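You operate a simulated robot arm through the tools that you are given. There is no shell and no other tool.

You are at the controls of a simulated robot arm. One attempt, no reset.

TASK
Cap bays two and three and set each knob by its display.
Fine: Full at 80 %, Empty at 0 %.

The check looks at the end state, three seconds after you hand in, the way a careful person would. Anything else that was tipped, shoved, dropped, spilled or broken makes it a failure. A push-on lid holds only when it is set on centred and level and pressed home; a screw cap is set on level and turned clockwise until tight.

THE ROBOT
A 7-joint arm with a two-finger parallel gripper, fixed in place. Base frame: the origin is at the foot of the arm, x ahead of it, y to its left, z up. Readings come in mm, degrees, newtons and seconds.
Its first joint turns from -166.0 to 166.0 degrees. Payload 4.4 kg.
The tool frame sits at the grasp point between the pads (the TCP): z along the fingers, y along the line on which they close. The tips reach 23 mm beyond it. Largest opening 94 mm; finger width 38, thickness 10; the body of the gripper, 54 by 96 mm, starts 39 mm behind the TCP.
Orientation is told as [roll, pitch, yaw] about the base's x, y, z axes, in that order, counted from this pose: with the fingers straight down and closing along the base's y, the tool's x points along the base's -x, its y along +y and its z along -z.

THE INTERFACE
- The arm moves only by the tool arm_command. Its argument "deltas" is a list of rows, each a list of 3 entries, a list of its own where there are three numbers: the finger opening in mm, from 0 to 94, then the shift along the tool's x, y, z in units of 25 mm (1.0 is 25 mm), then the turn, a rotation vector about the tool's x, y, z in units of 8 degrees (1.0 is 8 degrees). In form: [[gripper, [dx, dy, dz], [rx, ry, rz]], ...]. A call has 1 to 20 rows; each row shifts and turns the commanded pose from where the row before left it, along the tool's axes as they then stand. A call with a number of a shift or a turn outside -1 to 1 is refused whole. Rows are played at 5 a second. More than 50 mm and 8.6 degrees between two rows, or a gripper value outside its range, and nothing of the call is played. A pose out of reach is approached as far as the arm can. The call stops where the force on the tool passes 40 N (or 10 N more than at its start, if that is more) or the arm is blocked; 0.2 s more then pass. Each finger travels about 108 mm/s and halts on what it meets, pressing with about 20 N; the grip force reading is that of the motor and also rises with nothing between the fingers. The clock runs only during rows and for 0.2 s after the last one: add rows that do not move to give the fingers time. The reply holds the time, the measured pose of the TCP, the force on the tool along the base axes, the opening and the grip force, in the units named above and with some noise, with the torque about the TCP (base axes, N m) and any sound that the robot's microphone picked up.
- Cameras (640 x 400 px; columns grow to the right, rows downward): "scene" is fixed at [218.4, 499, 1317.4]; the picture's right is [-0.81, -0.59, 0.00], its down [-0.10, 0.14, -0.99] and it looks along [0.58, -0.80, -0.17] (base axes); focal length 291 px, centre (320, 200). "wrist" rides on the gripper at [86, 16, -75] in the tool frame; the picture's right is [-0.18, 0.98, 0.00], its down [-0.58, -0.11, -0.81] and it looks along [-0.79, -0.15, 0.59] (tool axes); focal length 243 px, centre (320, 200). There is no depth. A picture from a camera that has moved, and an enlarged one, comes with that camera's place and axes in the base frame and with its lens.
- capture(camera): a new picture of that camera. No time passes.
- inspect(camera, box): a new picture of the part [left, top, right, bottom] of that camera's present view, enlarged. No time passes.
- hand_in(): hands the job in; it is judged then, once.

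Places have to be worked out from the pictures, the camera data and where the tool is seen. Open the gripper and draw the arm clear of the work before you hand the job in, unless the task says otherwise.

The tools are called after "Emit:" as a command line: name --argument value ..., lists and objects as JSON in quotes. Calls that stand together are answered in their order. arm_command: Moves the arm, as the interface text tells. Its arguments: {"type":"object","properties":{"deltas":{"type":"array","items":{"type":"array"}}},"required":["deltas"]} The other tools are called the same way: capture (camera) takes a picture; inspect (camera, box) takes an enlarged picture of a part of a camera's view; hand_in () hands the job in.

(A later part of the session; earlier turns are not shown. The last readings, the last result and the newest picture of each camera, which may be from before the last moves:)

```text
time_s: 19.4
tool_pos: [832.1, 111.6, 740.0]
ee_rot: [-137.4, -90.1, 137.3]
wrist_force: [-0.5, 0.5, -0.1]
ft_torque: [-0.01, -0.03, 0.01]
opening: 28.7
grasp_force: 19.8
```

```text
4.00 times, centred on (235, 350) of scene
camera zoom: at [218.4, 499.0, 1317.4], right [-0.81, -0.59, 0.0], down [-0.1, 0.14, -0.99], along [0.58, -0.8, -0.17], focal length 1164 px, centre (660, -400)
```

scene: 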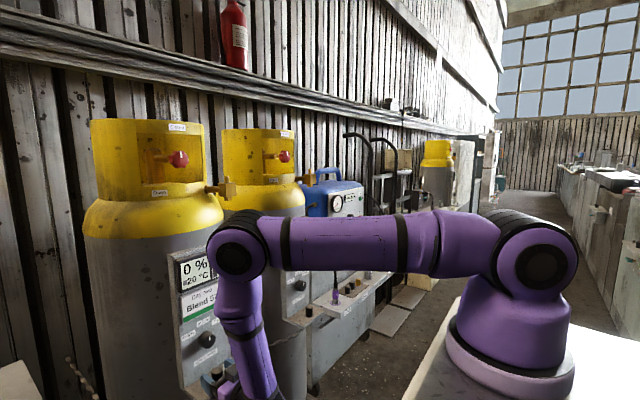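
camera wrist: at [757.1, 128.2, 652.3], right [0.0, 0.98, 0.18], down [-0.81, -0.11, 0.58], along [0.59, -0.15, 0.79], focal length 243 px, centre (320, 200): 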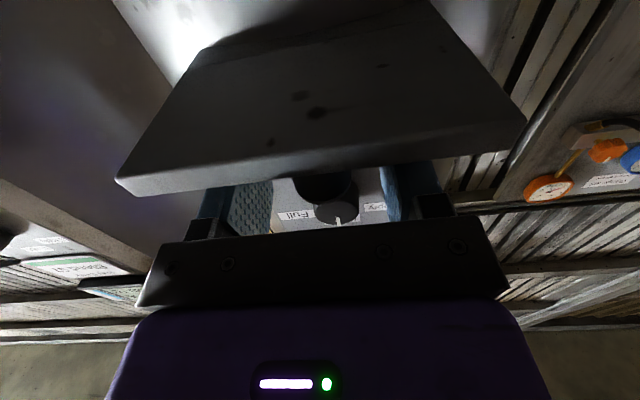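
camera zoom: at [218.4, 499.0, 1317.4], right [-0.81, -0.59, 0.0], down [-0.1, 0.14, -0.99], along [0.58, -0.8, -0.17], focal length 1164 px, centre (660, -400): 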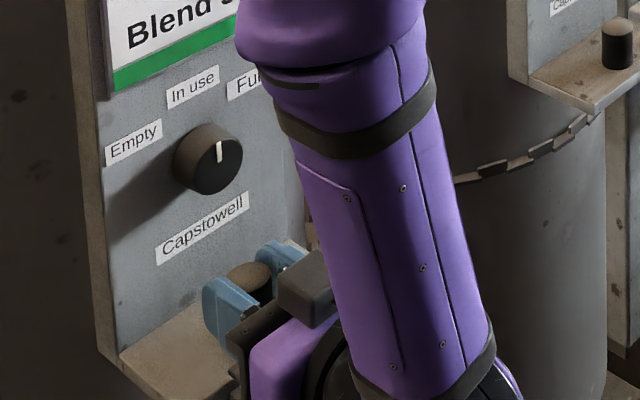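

There's no resisting force. I'll lift a further 10 mm and see whether the cap follows.

Emit:
arm_command --deltas '[[10, [-0.1, 0, 0], [0, 0, 0]], [10, [-0.1, 0, 0], [0, 0, 0]], [10, [-0.1, 0, 0], [0, 0, 0]], [10, [-0.1, 0, 0], [0, 0, 0]]]'

Emit:
inspect --camera "scene" --box '[170, 300, 300, 400]'

Emit:
inspect --camera "wrist" --box '[220, 100, 460, 250]'

```text
time_s: 20.4
tool_pos: [833.6, 110.9, 749.8]
ee_rot: [-113.2, -90.0, 113.3]
wrist_force: [0.0, 0.2, 0.4]
ft_torque: [0.02, 0.01, 0.0]
opening: 28.7
grasp_force: 20.0
```

```text
4.00 times, centred on (235, 350) of scene
camera zoom: at [218.4, 499.0, 1317.4], right [-0.81, -0.59, 0.0], down [-0.1, 0.14, -0.99], along [0.58, -0.8, -0.17], focal length 1164 px, centre (660, -400)
```

zoom: 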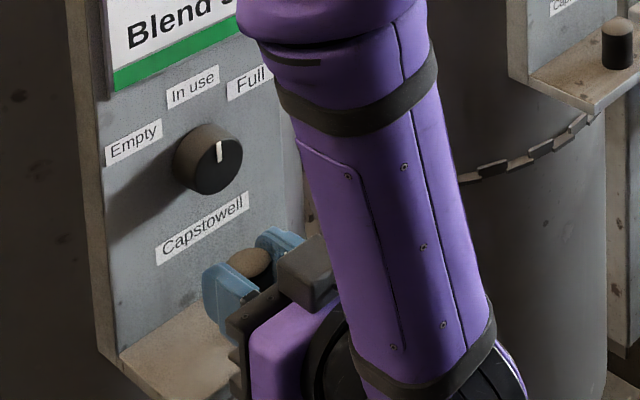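

```text
2.67 times, centred on (340, 175) of wrist
camera zoom: at [757.3, 127.8, 665.3], right [0.0, 0.98, 0.18], down [-0.81, -0.11, 0.58], along [0.59, -0.15, 0.79], focal length 647 px, centre (267, 267)
```

zoom: 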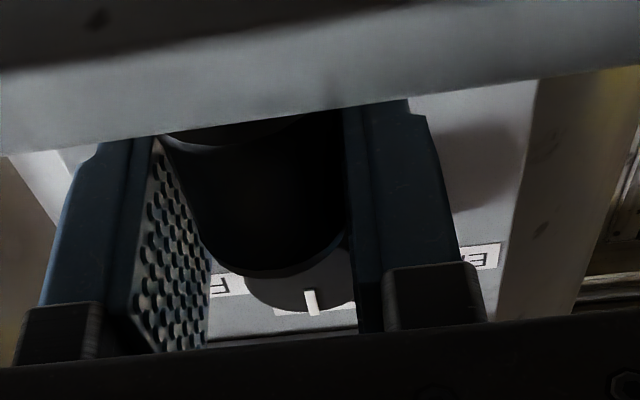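

The cap is lifted. I'll retreat in -x and then raise it towards outlet height.

Emit:
arm_command --deltas '[[10, [0, 0, -0.5], [0, 0, 0]], [10, [0, 0, -0.8], [0, 0, 0]], [10, [0, 0, -0.8], [0, 0, 0]], [10, [-0.2, 0, -0.6], [0, 0, 0]], [10, [-0.6, 0, 0], [0, 0, 0]], [10, [-0.8, 0, 0], [0, 0, 0]], [10, [-0.8, 0, 0], [0, 0, 0]], [10, [-0.8, 0, 0], [0, 0, 0]], [10, [-0.8, 0, 0], [0, 0, 0]], [10, [-0.8, 0, 0], [0, 0, 0]], [10, [-0.8, 0, 0], [0, 0, 0]], [10, [-0.8, 0, 0], [0, 0, 0]], [10, [-0.8, 0, 0], [0, 0, 0]]]'

Emit:
capture --camera "scene"

Emit:
capture --camera "wrist"

```text
time_s: 23.2
tool_pos: [764.3, 110.6, 931.3]
ee_rot: [-27.8, -89.9, 27.7]
wrist_force: [0.5, -0.4, -0.5]
ft_torque: [-0.01, 0.0, 0.0]
opening: 28.8
grasp_force: 20.0
```

```text
taken
```

scene: 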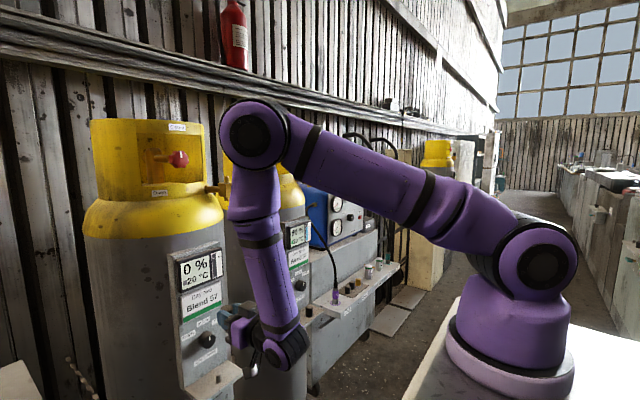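

```text
taken
camera wrist: at [690.0, 128.3, 845.8], right [0.0, 0.98, 0.18], down [-0.81, -0.11, 0.58], along [0.59, -0.15, 0.79], focal length 243 px, centre (320, 200)
```

wrist: 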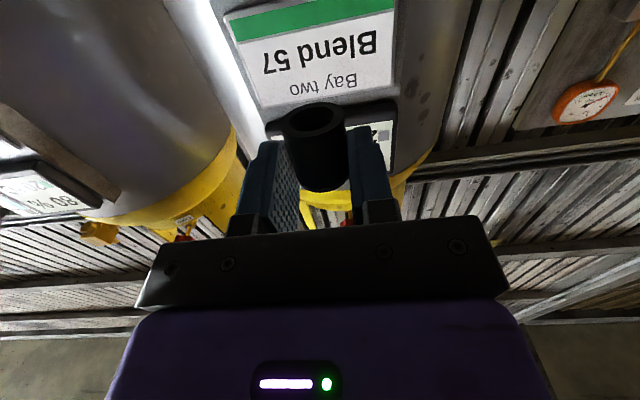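

The cap is held well and its bore is visible from below. I'll look at it enlarged to confirm it's level.

Emit:
inspect --camera "wrist" --box '[250, 90, 400, 220]'

Emit:
inspect --camera "scene" --box '[200, 290, 290, 370]'

```text
3.08 times, centred on (325, 155) of wrist
camera zoom: at [690.0, 128.3, 845.8], right [0.0, 0.98, 0.18], down [-0.81, -0.11, 0.58], along [0.59, -0.15, 0.79], focal length 746 px, centre (305, 338)
```

zoom: 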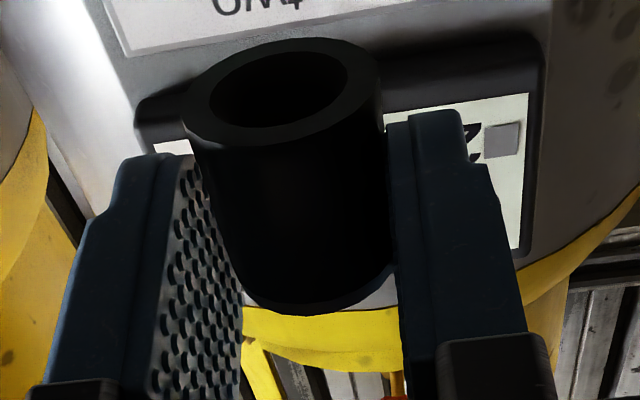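

```text
5.00 times, centred on (245, 330) of scene
camera zoom: at [218.4, 499.0, 1317.4], right [-0.81, -0.59, 0.0], down [-0.1, 0.14, -0.99], along [0.58, -0.8, -0.17], focal length 1454 px, centre (695, -450)
```

zoom: 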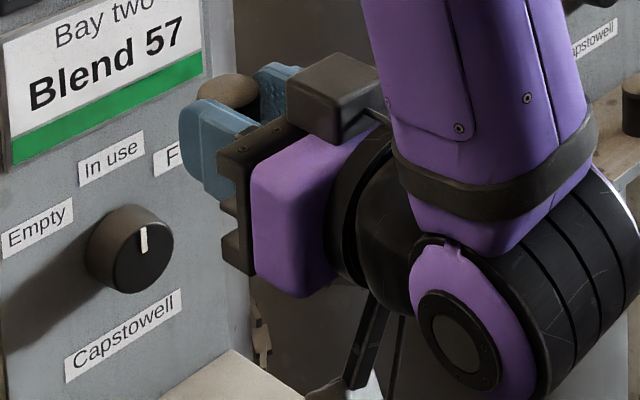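

The cap hangs level with its bore facing down. I'll raise it and shift to y≈-22, in front of the bay two outlet.

Emit:
arm_command --deltas '[[10, [-0.8, -0.29, 0], [0, 0, 0]], [10, [-0.8, -0.29, 0], [0, 0, 0]], [10, [-0.8, -0.29, 0], [0, 0, 0]], [10, [-0.8, -0.29, 0], [0, 0, 0]], [10, [-0.8, -0.29, 0], [0, 0, 0]], [10, [-0.8, -0.29, 0], [0, 0, 0]], [10, [-0.8, -0.29, 0], [0, 0, 0]], [10, [-0.8, -0.29, 0], [0, 0, 0]], [10, [-0.8, -0.29, 0], [0, 0, 0]], [10, [-0.8, -0.29, 0], [0, 0, 0]], [10, [-0.8, -0.29, 0], [0, 0, 0]], [10, [-0.8, -0.29, 0], [0, 0, 0]], [10, [-0.8, -0.29, 0], [0, 0, 0]], [10, [-0.8, -0.29, 0], [0, 0, 0]], [10, [-0.8, -0.29, 0], [0, 0, 0]], [10, [-0.8, -0.29, 0], [0, 0, 0]], [10, [-0.8, -0.29, 0], [0, 0, 0]], [10, [-0.8, -0.29, 0], [0, 0, 0]]]'

Emit:
capture --camera "scene"

Emit:
capture --camera "wrist"

```text
time_s: 27.0
tool_pos: [764.9, -18.8, 1291.0]
ee_rot: [-126.6, -89.9, 126.4]
wrist_force: [-0.2, 0.8, -0.8]
ft_torque: [-0.01, -0.01, -0.04]
opening: 28.6
grasp_force: 19.8
```

```text
taken
```

scene: 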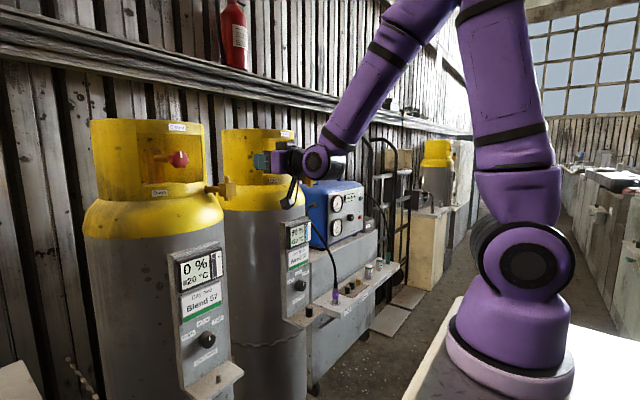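

```text
taken
camera wrist: at [690.1, -1.7, 1205.6], right [0.0, 0.98, 0.18], down [-0.81, -0.11, 0.58], along [0.59, -0.15, 0.79], focal length 243 px, centre (320, 200)
```

wrist: 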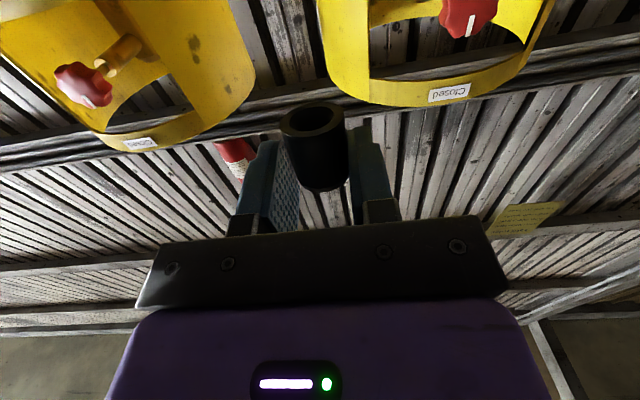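

All clear. I'll advance to about x=870 so the stub comes into the wrist view, keeping the cap about 20 mm above it.

Emit:
arm_command --deltas '[[10, [0, -0.02, 0.85], [0, 0, 0]], [10, [0, -0.02, 0.85], [0, 0, 0]], [10, [0, -0.02, 0.85], [0, 0, 0]], [10, [0, -0.02, 0.85], [0, 0, 0]], [10, [0, -0.02, 0.8], [0, 0, 0]], [10, [0, 0, 0], [0, 0, 0]]]'

Emit:
inspect --camera "scene" --box '[190, 140, 290, 210]'

Emit:
capture --camera "wrist"

Emit:
inspect --camera "wrist" --box '[240, 0, 400, 120]'

```text
time_s: 28.4
tool_pos: [869.9, -21.0, 1290.9]
ee_rot: [-166.7, -89.9, 166.7]
wrist_force: [-1.1, -0.1, -0.9]
ft_torque: [0.0, 0.03, 0.04]
opening: 28.6
grasp_force: 19.6
```

```text
5.71 times, centred on (240, 175) of scene
camera zoom: at [218.4, 499.0, 1317.4], right [-0.81, -0.59, 0.0], down [-0.1, 0.14, -0.99], along [0.58, -0.8, -0.17], focal length 1662 px, centre (777, 343)
```

zoom: 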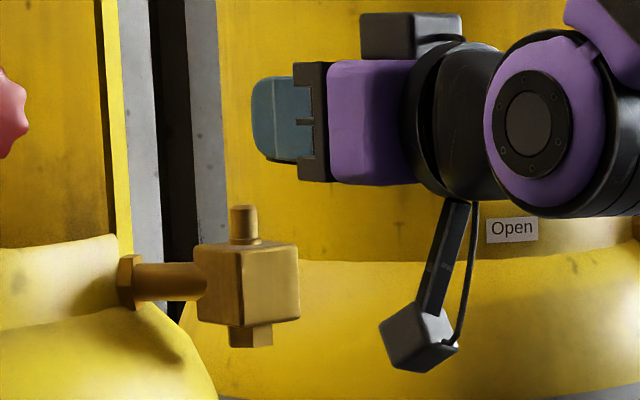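

```text
taken
camera wrist: at [795.2, -3.7, 1205.2], right [0.0, 0.98, 0.18], down [-0.81, -0.11, 0.58], along [0.59, -0.15, 0.79], focal length 243 px, centre (320, 200)
```

wrist: 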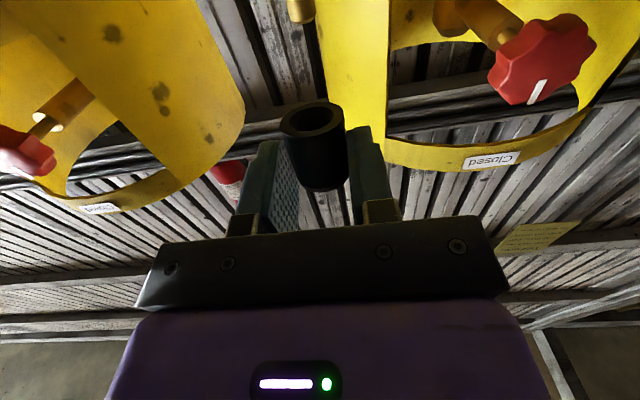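

```text
3.33 times, centred on (320, 60) of wrist
camera zoom: at [795.2, -3.7, 1205.2], right [0.0, 0.98, 0.18], down [-0.81, -0.11, 0.58], along [0.59, -0.15, 0.79], focal length 809 px, centre (320, 667)
```

zoom: 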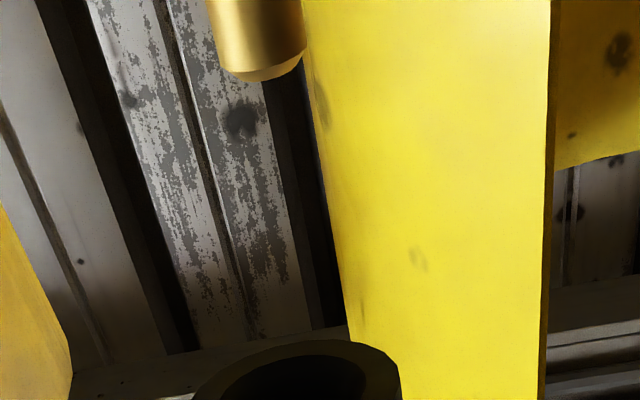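

From the size of the cap's rim, it sits about 15 mm ahead of the TCP, near the fingertips. That explains the earlier slip, and I'll align using the cap and stub directly. I'll enlarge both views.

Emit:
inspect --camera "scene" --box '[222, 150, 262, 190]'

Emit:
inspect --camera "wrist" --box '[260, 80, 380, 200]'

Emit:
inspect --camera "wrist" --box '[270, 0, 340, 44]'

```text
10.00 times, centred on (242, 170) of scene
camera zoom: at [218.4, 499.0, 1317.4], right [-0.81, -0.59, 0.0], down [-0.1, 0.14, -0.99], along [0.58, -0.8, -0.17], focal length 2909 px, centre (1100, 500)
```

zoom: 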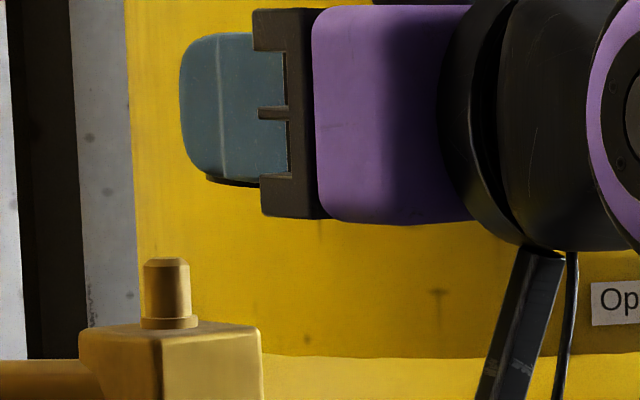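

```text
3.33 times, centred on (320, 140) of wrist
camera zoom: at [795.2, -3.7, 1205.2], right [0.0, 0.98, 0.18], down [-0.81, -0.11, 0.58], along [0.59, -0.15, 0.79], focal length 809 px, centre (320, 400)
```

zoom: 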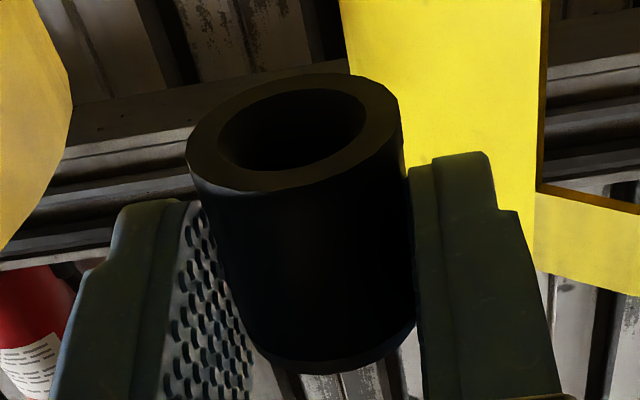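

```text
9.09 times, centred on (305, 22) of wrist
camera zoom: at [795.2, -3.7, 1205.2], right [0.0, 0.98, 0.18], down [-0.81, -0.11, 0.58], along [0.59, -0.15, 0.79], focal length 2206 px, centre (456, 1818)
```

zoom: 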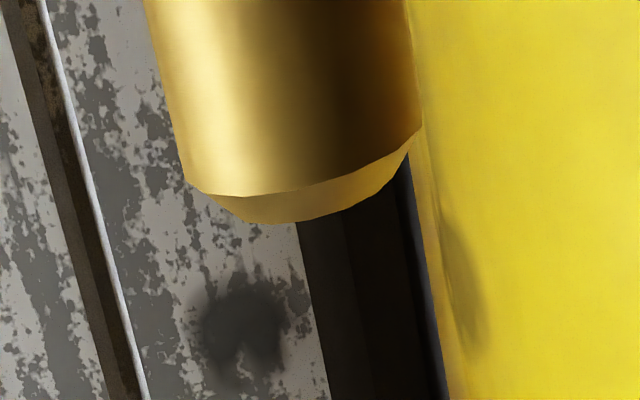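

Triangulating with both cameras, the stub top is at (924.5, -18.8, 1243) and the cap centre at about (885, -19). I'll move forward 37 mm and lower 12 mm, still above the stub, then compare again.

Emit:
arm_command --deltas '[[10, [0, 0, 0.5], [0, 0, 0]], [10, [0, 0, 0.5], [0, 0, 0]], [10, [0, 0, 0.48], [0, 0, 0]], [10, [0.24, 0, 0], [0, 0, 0]], [10, [0.24, 0, 0], [0, 0, 0]], [10, [0, 0, 0], [0, 0, 0]]]'

Emit:
inspect --camera "scene" --box '[215, 155, 255, 195]'

Emit:
capture --camera "wrist"

Emit:
inspect --camera "wrist" --box '[260, 60, 380, 200]'

```text
time_s: 29.8
tool_pos: [907.7, -20.8, 1278.2]
ee_rot: [-172.4, -90.0, 172.4]
wrist_force: [1.0, 0.0, -0.2]
ft_torque: [-0.04, 0.01, -0.01]
opening: 28.4
grasp_force: 19.9
```

```text
10.00 times, centred on (235, 175) of scene
camera zoom: at [218.4, 499.0, 1317.4], right [-0.81, -0.59, 0.0], down [-0.1, 0.14, -0.99], along [0.58, -0.8, -0.17], focal length 2909 px, centre (1170, 450)
```

zoom: 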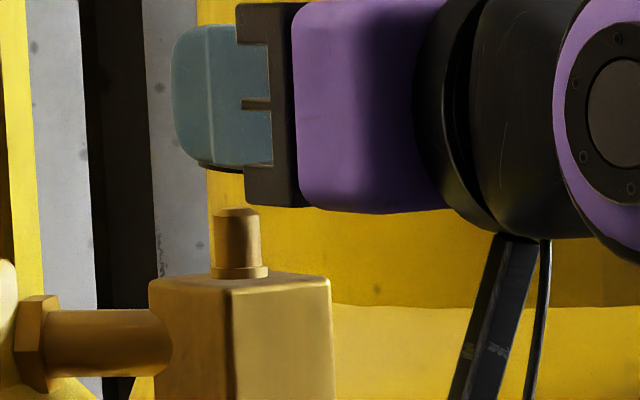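

```text
taken
camera wrist: at [831.8, -4.0, 1193.6], right [0.0, 0.98, 0.18], down [-0.81, -0.11, 0.58], along [0.59, -0.15, 0.79], focal length 243 px, centre (320, 200)
```

wrist: 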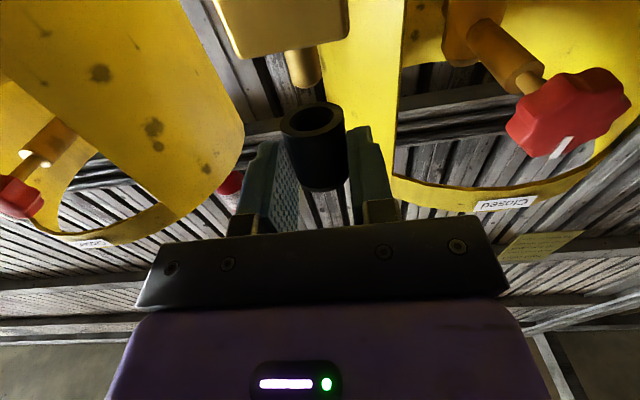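

```text
2.86 times, centred on (320, 130) of wrist
camera zoom: at [831.8, -4.0, 1193.6], right [0.0, 0.98, 0.18], down [-0.81, -0.11, 0.58], along [0.59, -0.15, 0.79], focal length 693 px, centre (320, 400)
```

zoom: 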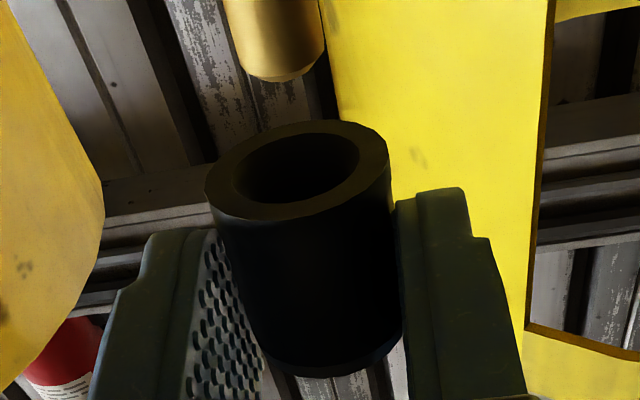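

The stub lies almost on the cap's axis in the wrist view. I'll zoom the scene view for the cap's visible lower rim against the stub.

Emit:
inspect --camera "scene" --box '[228, 166, 248, 184]'

Emit:
inspect --camera "wrist" --box '[280, 50, 350, 145]'

```text
16.00 times, centred on (238, 175) of scene
camera zoom: at [218.4, 499.0, 1317.4], right [-0.81, -0.59, 0.0], down [-0.1, 0.14, -0.99], along [0.58, -0.8, -0.17], focal length 4654 px, centre (1632, 600)
```

zoom: 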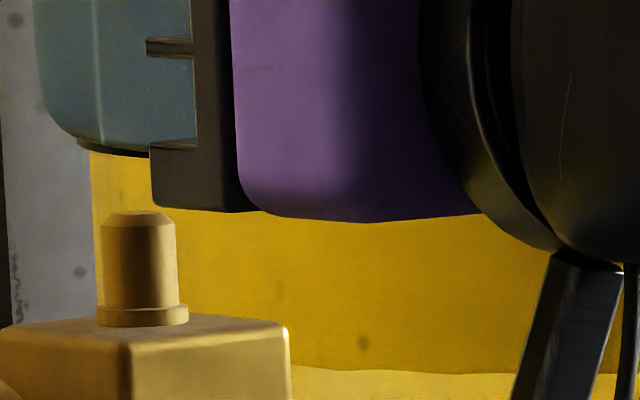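

```text
4.21 times, centred on (315, 98) of wrist
camera zoom: at [831.8, -4.0, 1193.6], right [0.0, 0.98, 0.18], down [-0.81, -0.11, 0.58], along [0.59, -0.15, 0.79], focal length 1022 px, centre (341, 632)
```

zoom: 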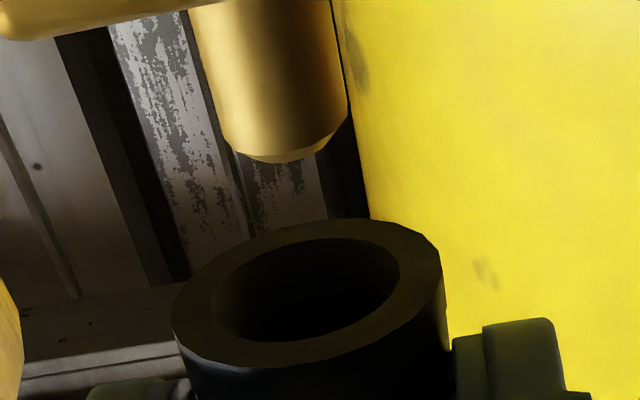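

The rims show the cap needs about +3.5 mm in x and +1.9 mm in y. I'll apply that and drop 6 mm, still above the tip, then check again.

Emit:
arm_command --deltas '[[10, [0, 0.076, 0.14], [0, 0, 0]], [10, [0.24, 0, 0], [0, 0, 0]], [10, [0, 0, 0], [0, 0, 0]]]'

Emit:
inspect --camera "scene" --box '[228, 166, 248, 184]'

Emit:
inspect --camera "wrist" --box '[280, 50, 350, 145]'

```text
time_s: 30.6
tool_pos: [910.0, -19.7, 1272.7]
ee_rot: [-172.5, -90.0, 172.4]
wrist_force: [1.0, 0.1, 0.2]
ft_torque: [-0.01, 0.06, 0.0]
opening: 29.1
grasp_force: 19.7
```

```text
16.00 times, centred on (238, 175) of scene
camera zoom: at [218.4, 499.0, 1317.4], right [-0.81, -0.59, 0.0], down [-0.1, 0.14, -0.99], along [0.58, -0.8, -0.17], focal length 4654 px, centre (1632, 600)
```

zoom: 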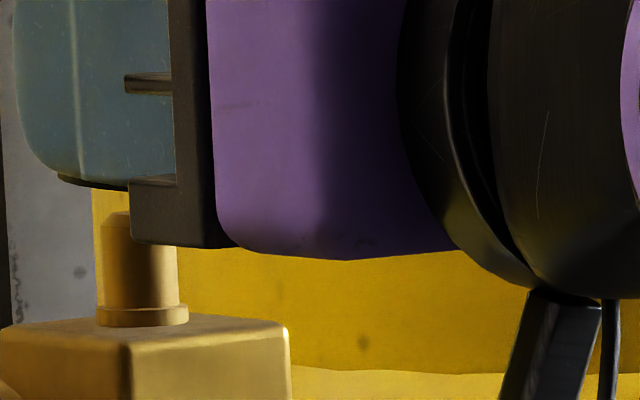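

```text
4.21 times, centred on (315, 98) of wrist
camera zoom: at [835.3, -2.1, 1187.7], right [0.0, 0.98, 0.18], down [-0.81, -0.11, 0.58], along [0.59, -0.15, 0.79], focal length 1022 px, centre (341, 632)
```

zoom: 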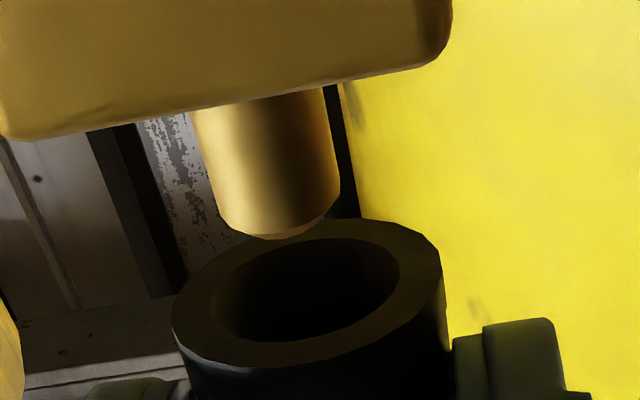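

The cap now lines up with the stub in the scene view. Before lowering I'll check its tilt on a closer picture of the rim.

Emit:
inspect --camera "wrist" --box '[278, 98, 350, 142]'

Emit:
inspect --camera "wrist" --box '[260, 90, 400, 230]'

Emit:
inspect --camera "scene" --box '[229, 173, 243, 182]'

```text
8.89 times, centred on (314, 120) of wrist
camera zoom: at [835.3, -2.1, 1187.7], right [0.0, 0.98, 0.18], down [-0.81, -0.11, 0.58], along [0.59, -0.15, 0.79], focal length 2157 px, centre (373, 911)
```

zoom: 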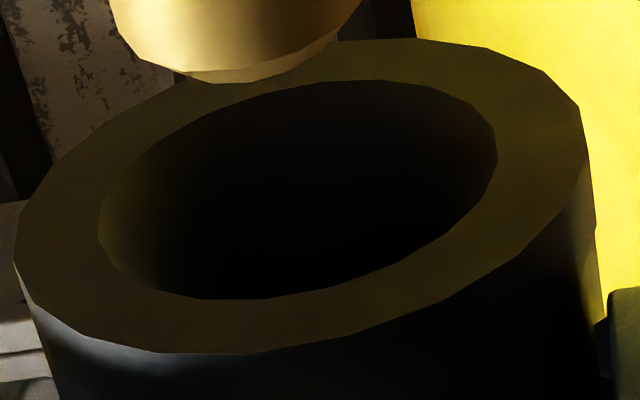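

```text
2.86 times, centred on (330, 160) of wrist
camera zoom: at [835.3, -2.1, 1187.7], right [0.0, 0.98, 0.18], down [-0.81, -0.11, 0.58], along [0.59, -0.15, 0.79], focal length 693 px, centre (291, 314)
```

zoom: 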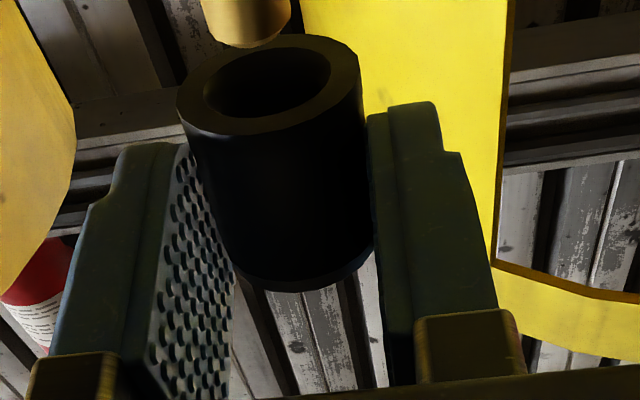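

```text
16.00 times, centred on (236, 178) of scene
camera zoom: at [218.4, 499.0, 1317.4], right [-0.81, -0.59, 0.0], down [-0.1, 0.14, -0.99], along [0.58, -0.8, -0.17], focal length 4654 px, centre (1664, 560)
```

zoom: 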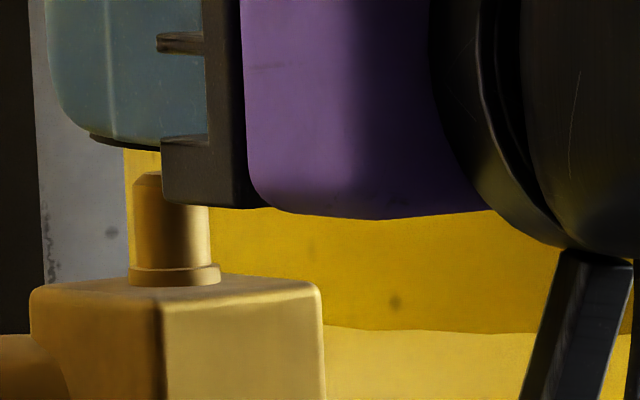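

The rim's shape shows the cap tipped about 4° with its far edge raised. I'll pitch the tool +4° to level it, compensate the resulting shift, and nudge +3 mm in x and -1.3 mm in y.

Emit:
arm_command --deltas '[[10, [-0.048, -0.052, 0.18], [0, 0.5, 0]], [10, [0, 0, 0], [0, 0, 0]], [10, [0, 0, 0], [0, 0, 0]]]'

Emit:
inspect --camera "wrist" --box '[278, 88, 350, 142]'

Emit:
inspect --camera "scene" --box '[229, 173, 243, 182]'

Emit:
capture --camera "scene"

```text
time_s: 31.4
tool_pos: [914.7, -19.9, 1274.7]
ee_rot: [0.0, -86.0, 0.0]
wrist_force: [-0.8, -0.2, -0.4]
ft_torque: [0.01, -0.01, -0.01]
opening: 28.6
grasp_force: 19.9
```

```text
7.41 times, centred on (314, 115) of wrist
camera zoom: at [833.8, -3.6, 1194.6], right [0.01, 0.98, 0.18], down [-0.76, -0.11, 0.64], along [0.65, -0.15, 0.75], focal length 1797 px, centre (364, 830)
```

zoom: 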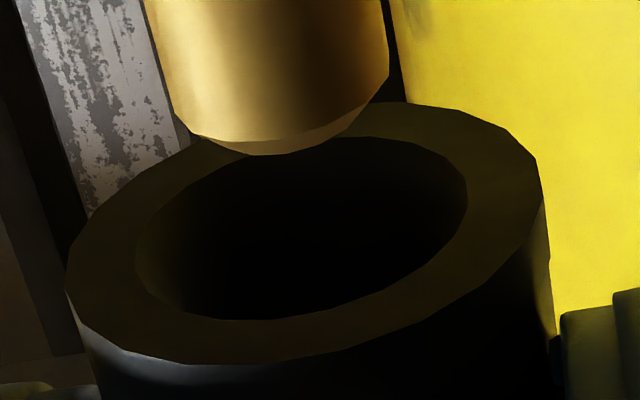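

```text
16.00 times, centred on (236, 178) of scene
camera zoom: at [218.4, 499.0, 1317.4], right [-0.81, -0.59, 0.0], down [-0.1, 0.14, -0.99], along [0.58, -0.8, -0.17], focal length 4654 px, centre (1664, 560)
```

zoom: 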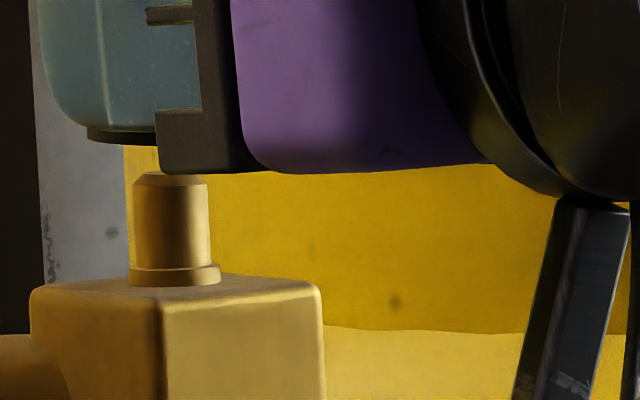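

```text
taken
```

scene: 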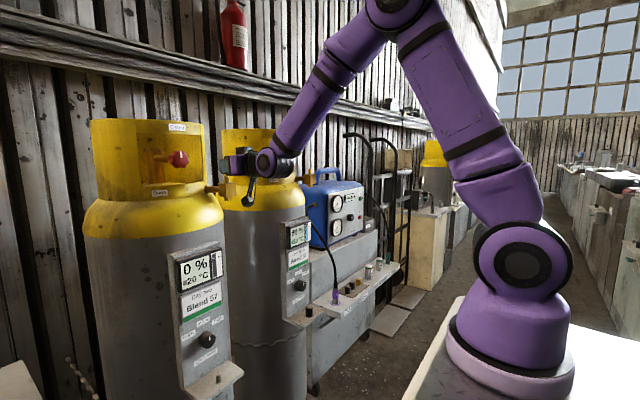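

The cap is level now and lined up in the scene view. I'll nudge +0.8 mm in y and +1 mm in x and lower 5 mm to just above the tip.

Emit:
arm_command --deltas '[[10, [0.1, 0.032, 0.055], [0, 0, 0]], [10, [0.1, 0, 0], [0, 0, 0]], [10, [0, 0, 0], [0, 0, 0]]]'

Emit:
inspect --camera "wrist" --box '[278, 88, 350, 142]'

Emit:
inspect --camera "scene" --box '[229, 173, 243, 182]'

```text
time_s: 32.2
tool_pos: [916.1, -20.2, 1268.1]
ee_rot: [0.0, -86.0, 0.0]
wrist_force: [-0.5, 0.6, -0.1]
ft_torque: [-0.02, -0.01, -0.04]
opening: 28.3
grasp_force: 20.1
```

```text
7.41 times, centred on (314, 115) of wrist
camera zoom: at [835.0, -2.8, 1189.1], right [0.01, 0.98, 0.18], down [-0.76, -0.11, 0.64], along [0.65, -0.15, 0.75], focal length 1797 px, centre (364, 830)
```

zoom: 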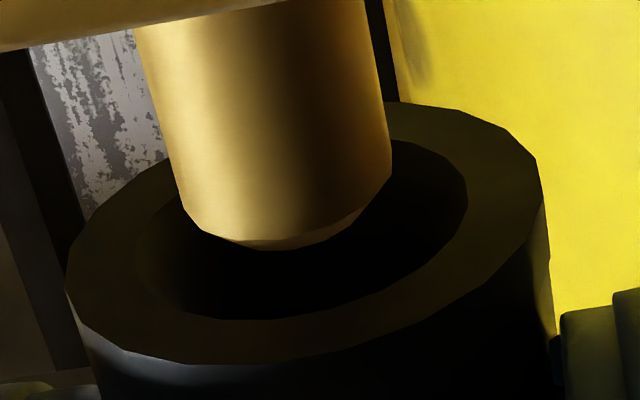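

```text
16.00 times, centred on (236, 178) of scene
camera zoom: at [218.4, 499.0, 1317.4], right [-0.81, -0.59, 0.0], down [-0.1, 0.14, -0.99], along [0.58, -0.8, -0.17], focal length 4654 px, centre (1664, 560)
```

zoom: 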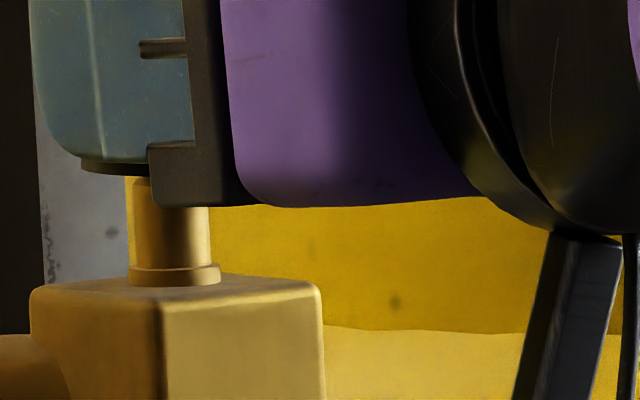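

The stub tip is centred in the bore in both views. I'll lower 8 mm gently and check the forces.

Emit:
arm_command --deltas '[[10, [0.08, 0, 0.006], [0, 0, 0]], [10, [0.08, 0, 0.006], [0, 0, 0]], [10, [0.08, 0, 0.006], [0, 0, 0]], [10, [0.08, 0, 0.006], [0, 0, 0]], [10, [0, 0, 0], [0, 0, 0]]]'

Emit:
inspect --camera "wrist" --box '[278, 88, 350, 142]'

Emit:
inspect --camera "scene" --box '[229, 173, 243, 182]'

```text
time_s: 33.4
tool_pos: [915.7, -19.9, 1261.4]
ee_rot: [0.0, -86.0, 0.0]
wrist_force: [0.0, 1.0, 0.1]
ft_torque: [0.0, 0.0, 0.02]
opening: 28.5
grasp_force: 19.9
```

```text
7.41 times, centred on (314, 115) of wrist
camera zoom: at [834.6, -2.6, 1180.7], right [0.01, 0.98, 0.18], down [-0.76, -0.11, 0.64], along [0.65, -0.15, 0.75], focal length 1797 px, centre (364, 830)
```

zoom: 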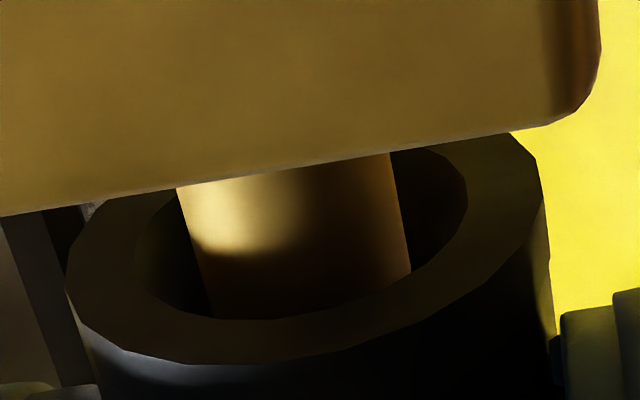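

```text
16.00 times, centred on (236, 178) of scene
camera zoom: at [218.4, 499.0, 1317.4], right [-0.81, -0.59, 0.0], down [-0.1, 0.14, -0.99], along [0.58, -0.8, -0.17], focal length 4654 px, centre (1664, 560)
```

zoom: 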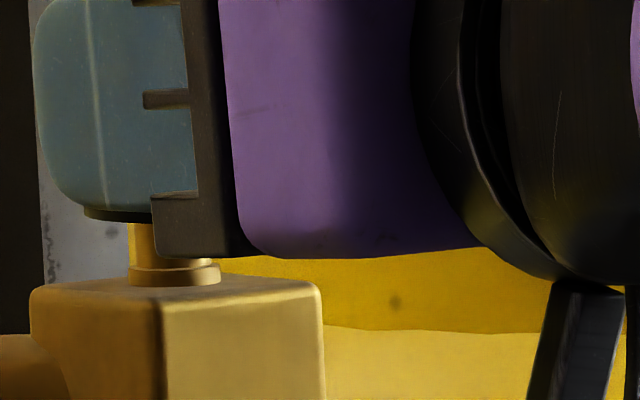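

The stub has entered the bore without any side force. I'll keep lowering in small steps, with a 0.6 mm correction in -x.

Emit:
arm_command --deltas '[[10, [0.08, 0, -0.02], [0, 0, 0]], [10, [0.08, 0, 0.006], [0, 0, 0]], [10, [0.08, 0, 0.006], [0, 0, 0]], [10, [0, 0, 0], [0, 0, 0]]]'

Emit:
inspect --camera "wrist" --box '[268, 88, 360, 152]'

Emit:
inspect --camera "scene" --box '[229, 173, 243, 182]'

```text
time_s: 34.4
tool_pos: [914.2, -20.3, 1254.8]
ee_rot: [0.0, -86.0, 0.0]
wrist_force: [-0.2, -0.1, 0.1]
ft_torque: [-0.01, 0.01, -0.02]
opening: 28.4
grasp_force: 19.8
```

```text
6.25 times, centred on (314, 120) of wrist
camera zoom: at [833.8, -2.9, 1174.7], right [0.01, 0.98, 0.18], down [-0.76, -0.11, 0.64], along [0.65, -0.15, 0.75], focal length 1516 px, centre (358, 700)
```

zoom: 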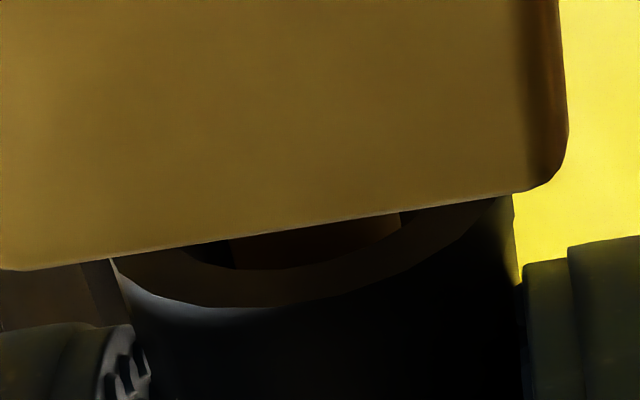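

```text
16.00 times, centred on (236, 178) of scene
camera zoom: at [218.4, 499.0, 1317.4], right [-0.81, -0.59, 0.0], down [-0.1, 0.14, -0.99], along [0.58, -0.8, -0.17], focal length 4654 px, centre (1664, 560)
```

zoom: 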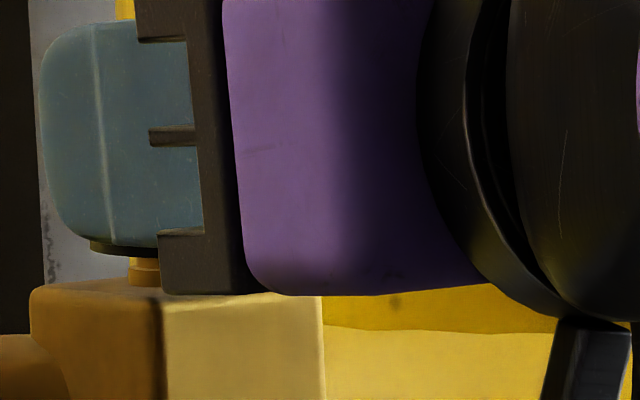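

No force yet, with about 2–3 mm to the collar. I'll continue with 1.5 mm steps.

Emit:
arm_command --deltas '[[10, [0.06, 0, 0.004], [0, 0, 0]], [10, [0.06, 0, 0.004], [0, 0, 0]], [10, [0, 0, 0], [0, 0, 0]]]'

Emit:
inspect --camera "scene" --box '[229, 173, 243, 182]'

Emit:
capture --camera "wrist"

```text
time_s: 35.2
tool_pos: [914.2, -19.9, 1251.5]
ee_rot: [0.1, -86.0, -0.1]
wrist_force: [0.1, 0.8, -1.0]
ft_torque: [0.02, 0.02, 0.02]
opening: 28.6
grasp_force: 19.9
```

```text
16.00 times, centred on (236, 178) of scene
camera zoom: at [218.4, 499.0, 1317.4], right [-0.81, -0.59, 0.0], down [-0.1, 0.14, -0.99], along [0.58, -0.8, -0.17], focal length 4654 px, centre (1664, 560)
```

zoom: 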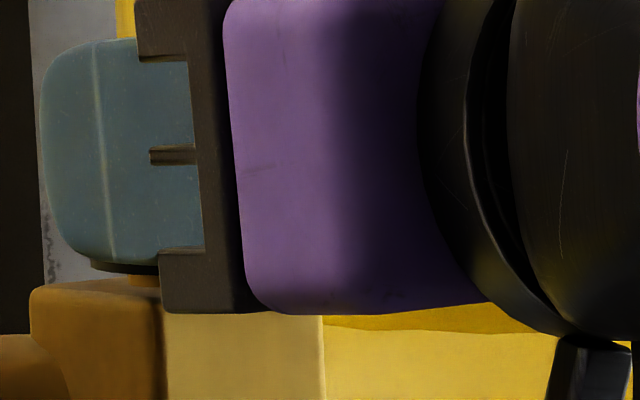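

```text
taken
camera wrist: at [833.7, -2.8, 1171.6], right [0.01, 0.98, 0.18], down [-0.76, -0.11, 0.64], along [0.65, -0.15, 0.75], focal length 243 px, centre (320, 200)
```

wrist: 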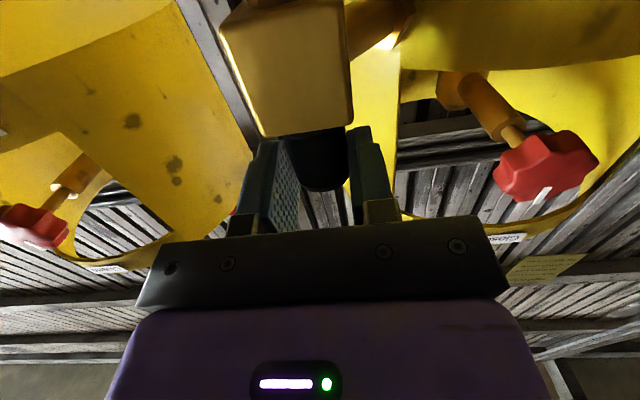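

The hand brackets are clear in front of the outlet block. I'll continue down onto the collar.

Emit:
arm_command --deltas '[[10, [0.06, 0, 0.004], [0, 0, 0]], [10, [0.06, 0, 0.004], [0, 0, 0]], [10, [0, 0, 0], [0, 0, 0]]]'

Emit:
inspect --camera "scene" --box '[229, 173, 243, 182]'

```text
time_s: 36.0
tool_pos: [914.7, -20.1, 1247.6]
ee_rot: [0.0, -86.1, 0.0]
wrist_force: [-0.1, -0.1, 0.2]
ft_torque: [0.01, 0.03, 0.02]
opening: 28.7
grasp_force: 20.4
```

```text
16.00 times, centred on (236, 178) of scene
camera zoom: at [218.4, 499.0, 1317.4], right [-0.81, -0.59, 0.0], down [-0.1, 0.14, -0.99], along [0.58, -0.8, -0.17], focal length 4654 px, centre (1664, 560)
```

zoom: 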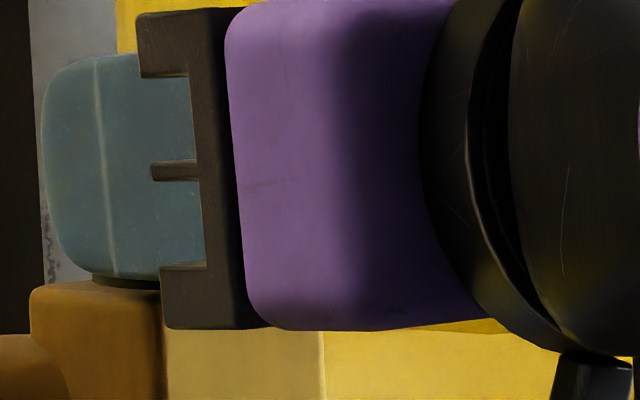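

The rim is almost on the block's top and still no reaction. I'll go down in 1 mm steps until I feel contact.

Emit:
arm_command --deltas '[[10, [0.04, 0, 0.003], [0, 0, 0]], [10, [0.04, 0, 0.003], [0, 0, 0]], [10, [0, 0, 0], [0, 0, 0]]]'

Emit:
inspect --camera "scene" --box '[229, 173, 243, 182]'

```text
time_s: 36.8
tool_pos: [915.2, -20.0, 1248.3]
ee_rot: [0.1, -86.2, -0.1]
wrist_force: [1.1, 0.7, 12.3]
ft_torque: [0.0, -0.12, 0.0]
opening: 28.5
grasp_force: 19.9
```

```text
16.00 times, centred on (236, 178) of scene
camera zoom: at [218.4, 499.0, 1317.4], right [-0.81, -0.59, 0.0], down [-0.1, 0.14, -0.99], along [0.58, -0.8, -0.17], focal length 4654 px, centre (1664, 560)
```

zoom: 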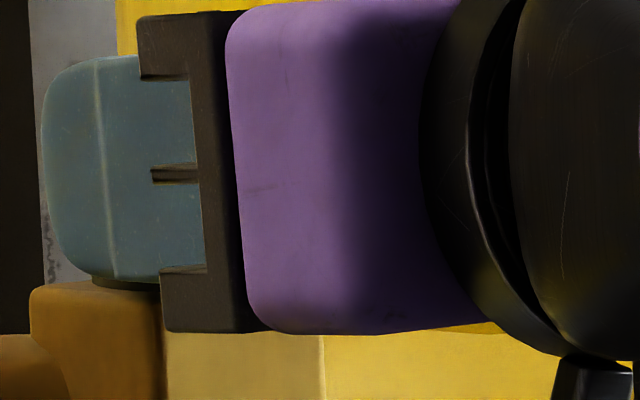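

There's contact at 12 N. I'll press a bit further to push it home and see whether it moves.

Emit:
arm_command --deltas '[[10, [0.08, 0, 0.005], [0, 0, 0]], [10, [0.08, 0, 0.005], [0, 0, 0]], [10, [0, 0, 0], [0, 0, 0]]]'

Emit:
inspect --camera "scene" --box '[229, 173, 243, 182]'

```text
time_s: 37.6
tool_pos: [915.3, -20.9, 1244.5]
ee_rot: [0.2, -86.2, -0.4]
wrist_force: [3.9, -1.2, 28.1]
ft_torque: [-0.09, -0.55, 0.01]
opening: 28.5
grasp_force: 20.2
```

```text
16.00 times, centred on (236, 178) of scene
camera zoom: at [218.4, 499.0, 1317.4], right [-0.81, -0.59, 0.0], down [-0.1, 0.14, -0.99], along [0.58, -0.8, -0.17], focal length 4654 px, centre (1664, 560)
```

zoom: 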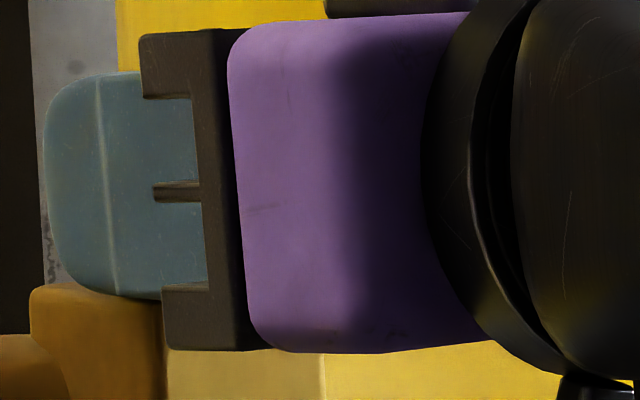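

It went down another few mm at 28 N. I'll open the fingers and raise a little to see how the cap sits.

Emit:
arm_command --deltas '[[50, [0, 0, 0], [0, 0, 0]], [50, [0, 0, 0], [0, 0, 0]], [50, [-0.1, 0, 0], [0, 0, 0]], [50, [0, 0, 0], [0, 0, 0]]]'

Emit:
inspect --camera "scene" --box '[227, 168, 247, 184]'

Emit:
inspect --camera "wrist" --box '[240, 80, 400, 220]'

```text
time_s: 38.6
tool_pos: [915.0, -18.4, 1246.2]
ee_rot: [-0.5, -86.0, 0.5]
wrist_force: [2.5, 19.7, 25.9]
ft_torque: [-0.19, -0.62, 0.45]
opening: 42.0
grasp_force: 0.1
```

```text
16.00 times, centred on (237, 176) of scene
camera zoom: at [218.4, 499.0, 1317.4], right [-0.81, -0.59, 0.0], down [-0.1, 0.14, -0.99], along [0.58, -0.8, -0.17], focal length 4654 px, centre (1648, 584)
```

zoom: 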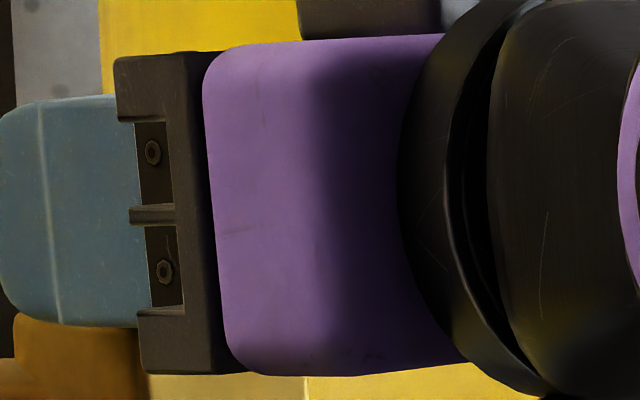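

```text
2.86 times, centred on (320, 150) of wrist
camera zoom: at [832.9, -0.9, 1165.8], right [0.01, 0.98, 0.18], down [-0.76, -0.11, 0.64], along [0.65, -0.15, 0.75], focal length 693 px, centre (320, 343)
```

zoom: 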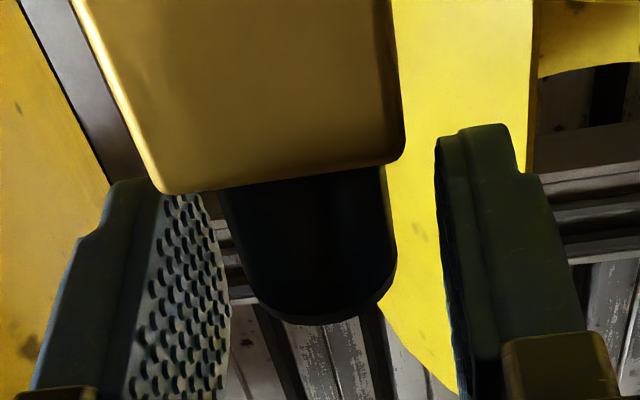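

A fingertip seems to be dragging on the outlet block's edge, since I read 20 N in y and 26 N up at the tip. I'll lift straight up to free it and then look.

Emit:
arm_command --deltas '[[50, [-0.1, 0, 0], [0, 0, 0]], [50, [-0.1, 0, 0], [0, 0, 0]], [50, [-0.1, 0, 0], [0, 0, 0]], [50, [0, 0, 0], [0, 0, 0]]]'

Emit:
inspect --camera "scene" --box '[217, 158, 257, 190]'

Emit:
inspect --camera "wrist" --box '[240, 80, 400, 220]'

```text
time_s: 39.6
tool_pos: [915.0, -18.6, 1252.1]
ee_rot: [0.0, -86.0, 0.0]
wrist_force: [-0.3, -0.3, -0.2]
ft_torque: [0.01, -0.01, 0.0]
opening: 50.0
grasp_force: 0.0
```

```text
12.50 times, centred on (237, 174) of scene
camera zoom: at [218.4, 499.0, 1317.4], right [-0.81, -0.59, 0.0], down [-0.1, 0.14, -0.99], along [0.58, -0.8, -0.17], focal length 3636 px, centre (1358, 525)
```

zoom: 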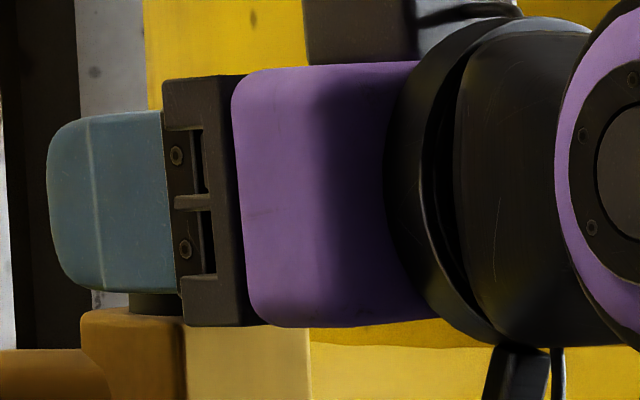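

```text
2.86 times, centred on (320, 150) of wrist
camera zoom: at [834.1, -3.0, 1172.8], right [0.01, 0.98, 0.18], down [-0.76, -0.11, 0.64], along [0.65, -0.15, 0.75], focal length 693 px, centre (320, 343)
```

zoom: 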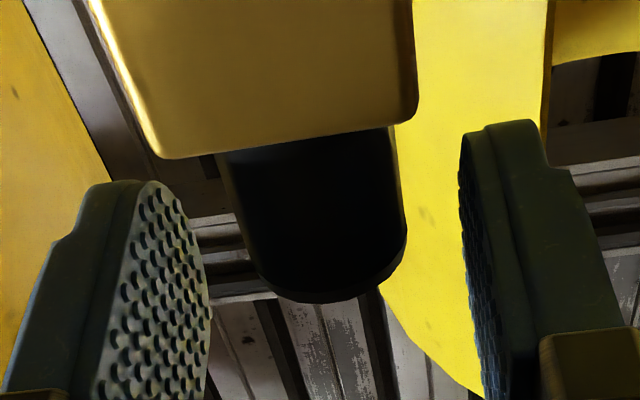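

The forces are back to zero and the cap stands on the stub. I'll retract straight back in -x so I can see it unobstructed.

Emit:
arm_command --deltas '[[54, [0, 0, -0.5], [0, 0, 0]], [54, [0, 0, -0.8], [0, 0, 0]], [54, [0, 0, -0.8], [0, 0, 0]], [54, [0, 0, -0.8], [0, 0, 0]], [54, [0, 0, -0.8], [0, 0, 0]], [54, [0, 0, 0], [0, 0, 0]]]'

Emit:
inspect --camera "scene" --box '[205, 165, 245, 195]'

Emit:
capture --camera "wrist"

```text
time_s: 41.0
tool_pos: [823.9, -19.7, 1259.8]
ee_rot: [0.0, -86.0, 0.2]
wrist_force: [0.3, 0.1, 0.1]
ft_torque: [-0.02, -0.02, 0.02]
opening: 54.0
grasp_force: 0.0
```

```text
13.33 times, centred on (225, 180) of scene
camera zoom: at [218.4, 499.0, 1317.4], right [-0.81, -0.59, 0.0], down [-0.1, 0.14, -0.99], along [0.58, -0.8, -0.17], focal length 3879 px, centre (1587, 467)
```

zoom: 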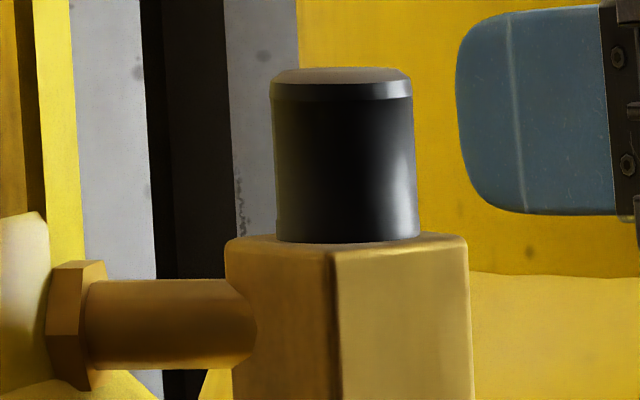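

```text
taken
camera wrist: at [742.4, -2.3, 1179.5], right [0.01, 0.98, 0.18], down [-0.76, -0.11, 0.64], along [0.65, -0.15, 0.75], focal length 243 px, centre (320, 200)
```

wrist: 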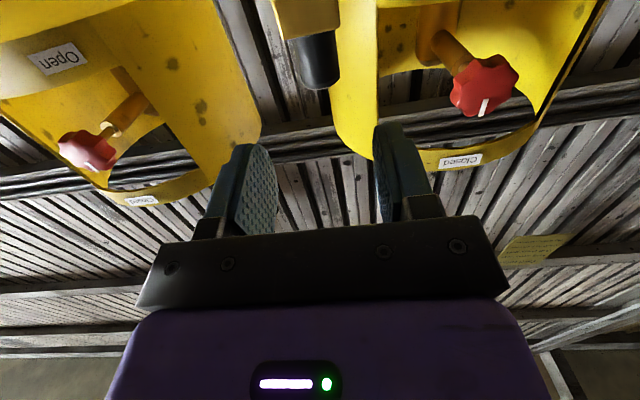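

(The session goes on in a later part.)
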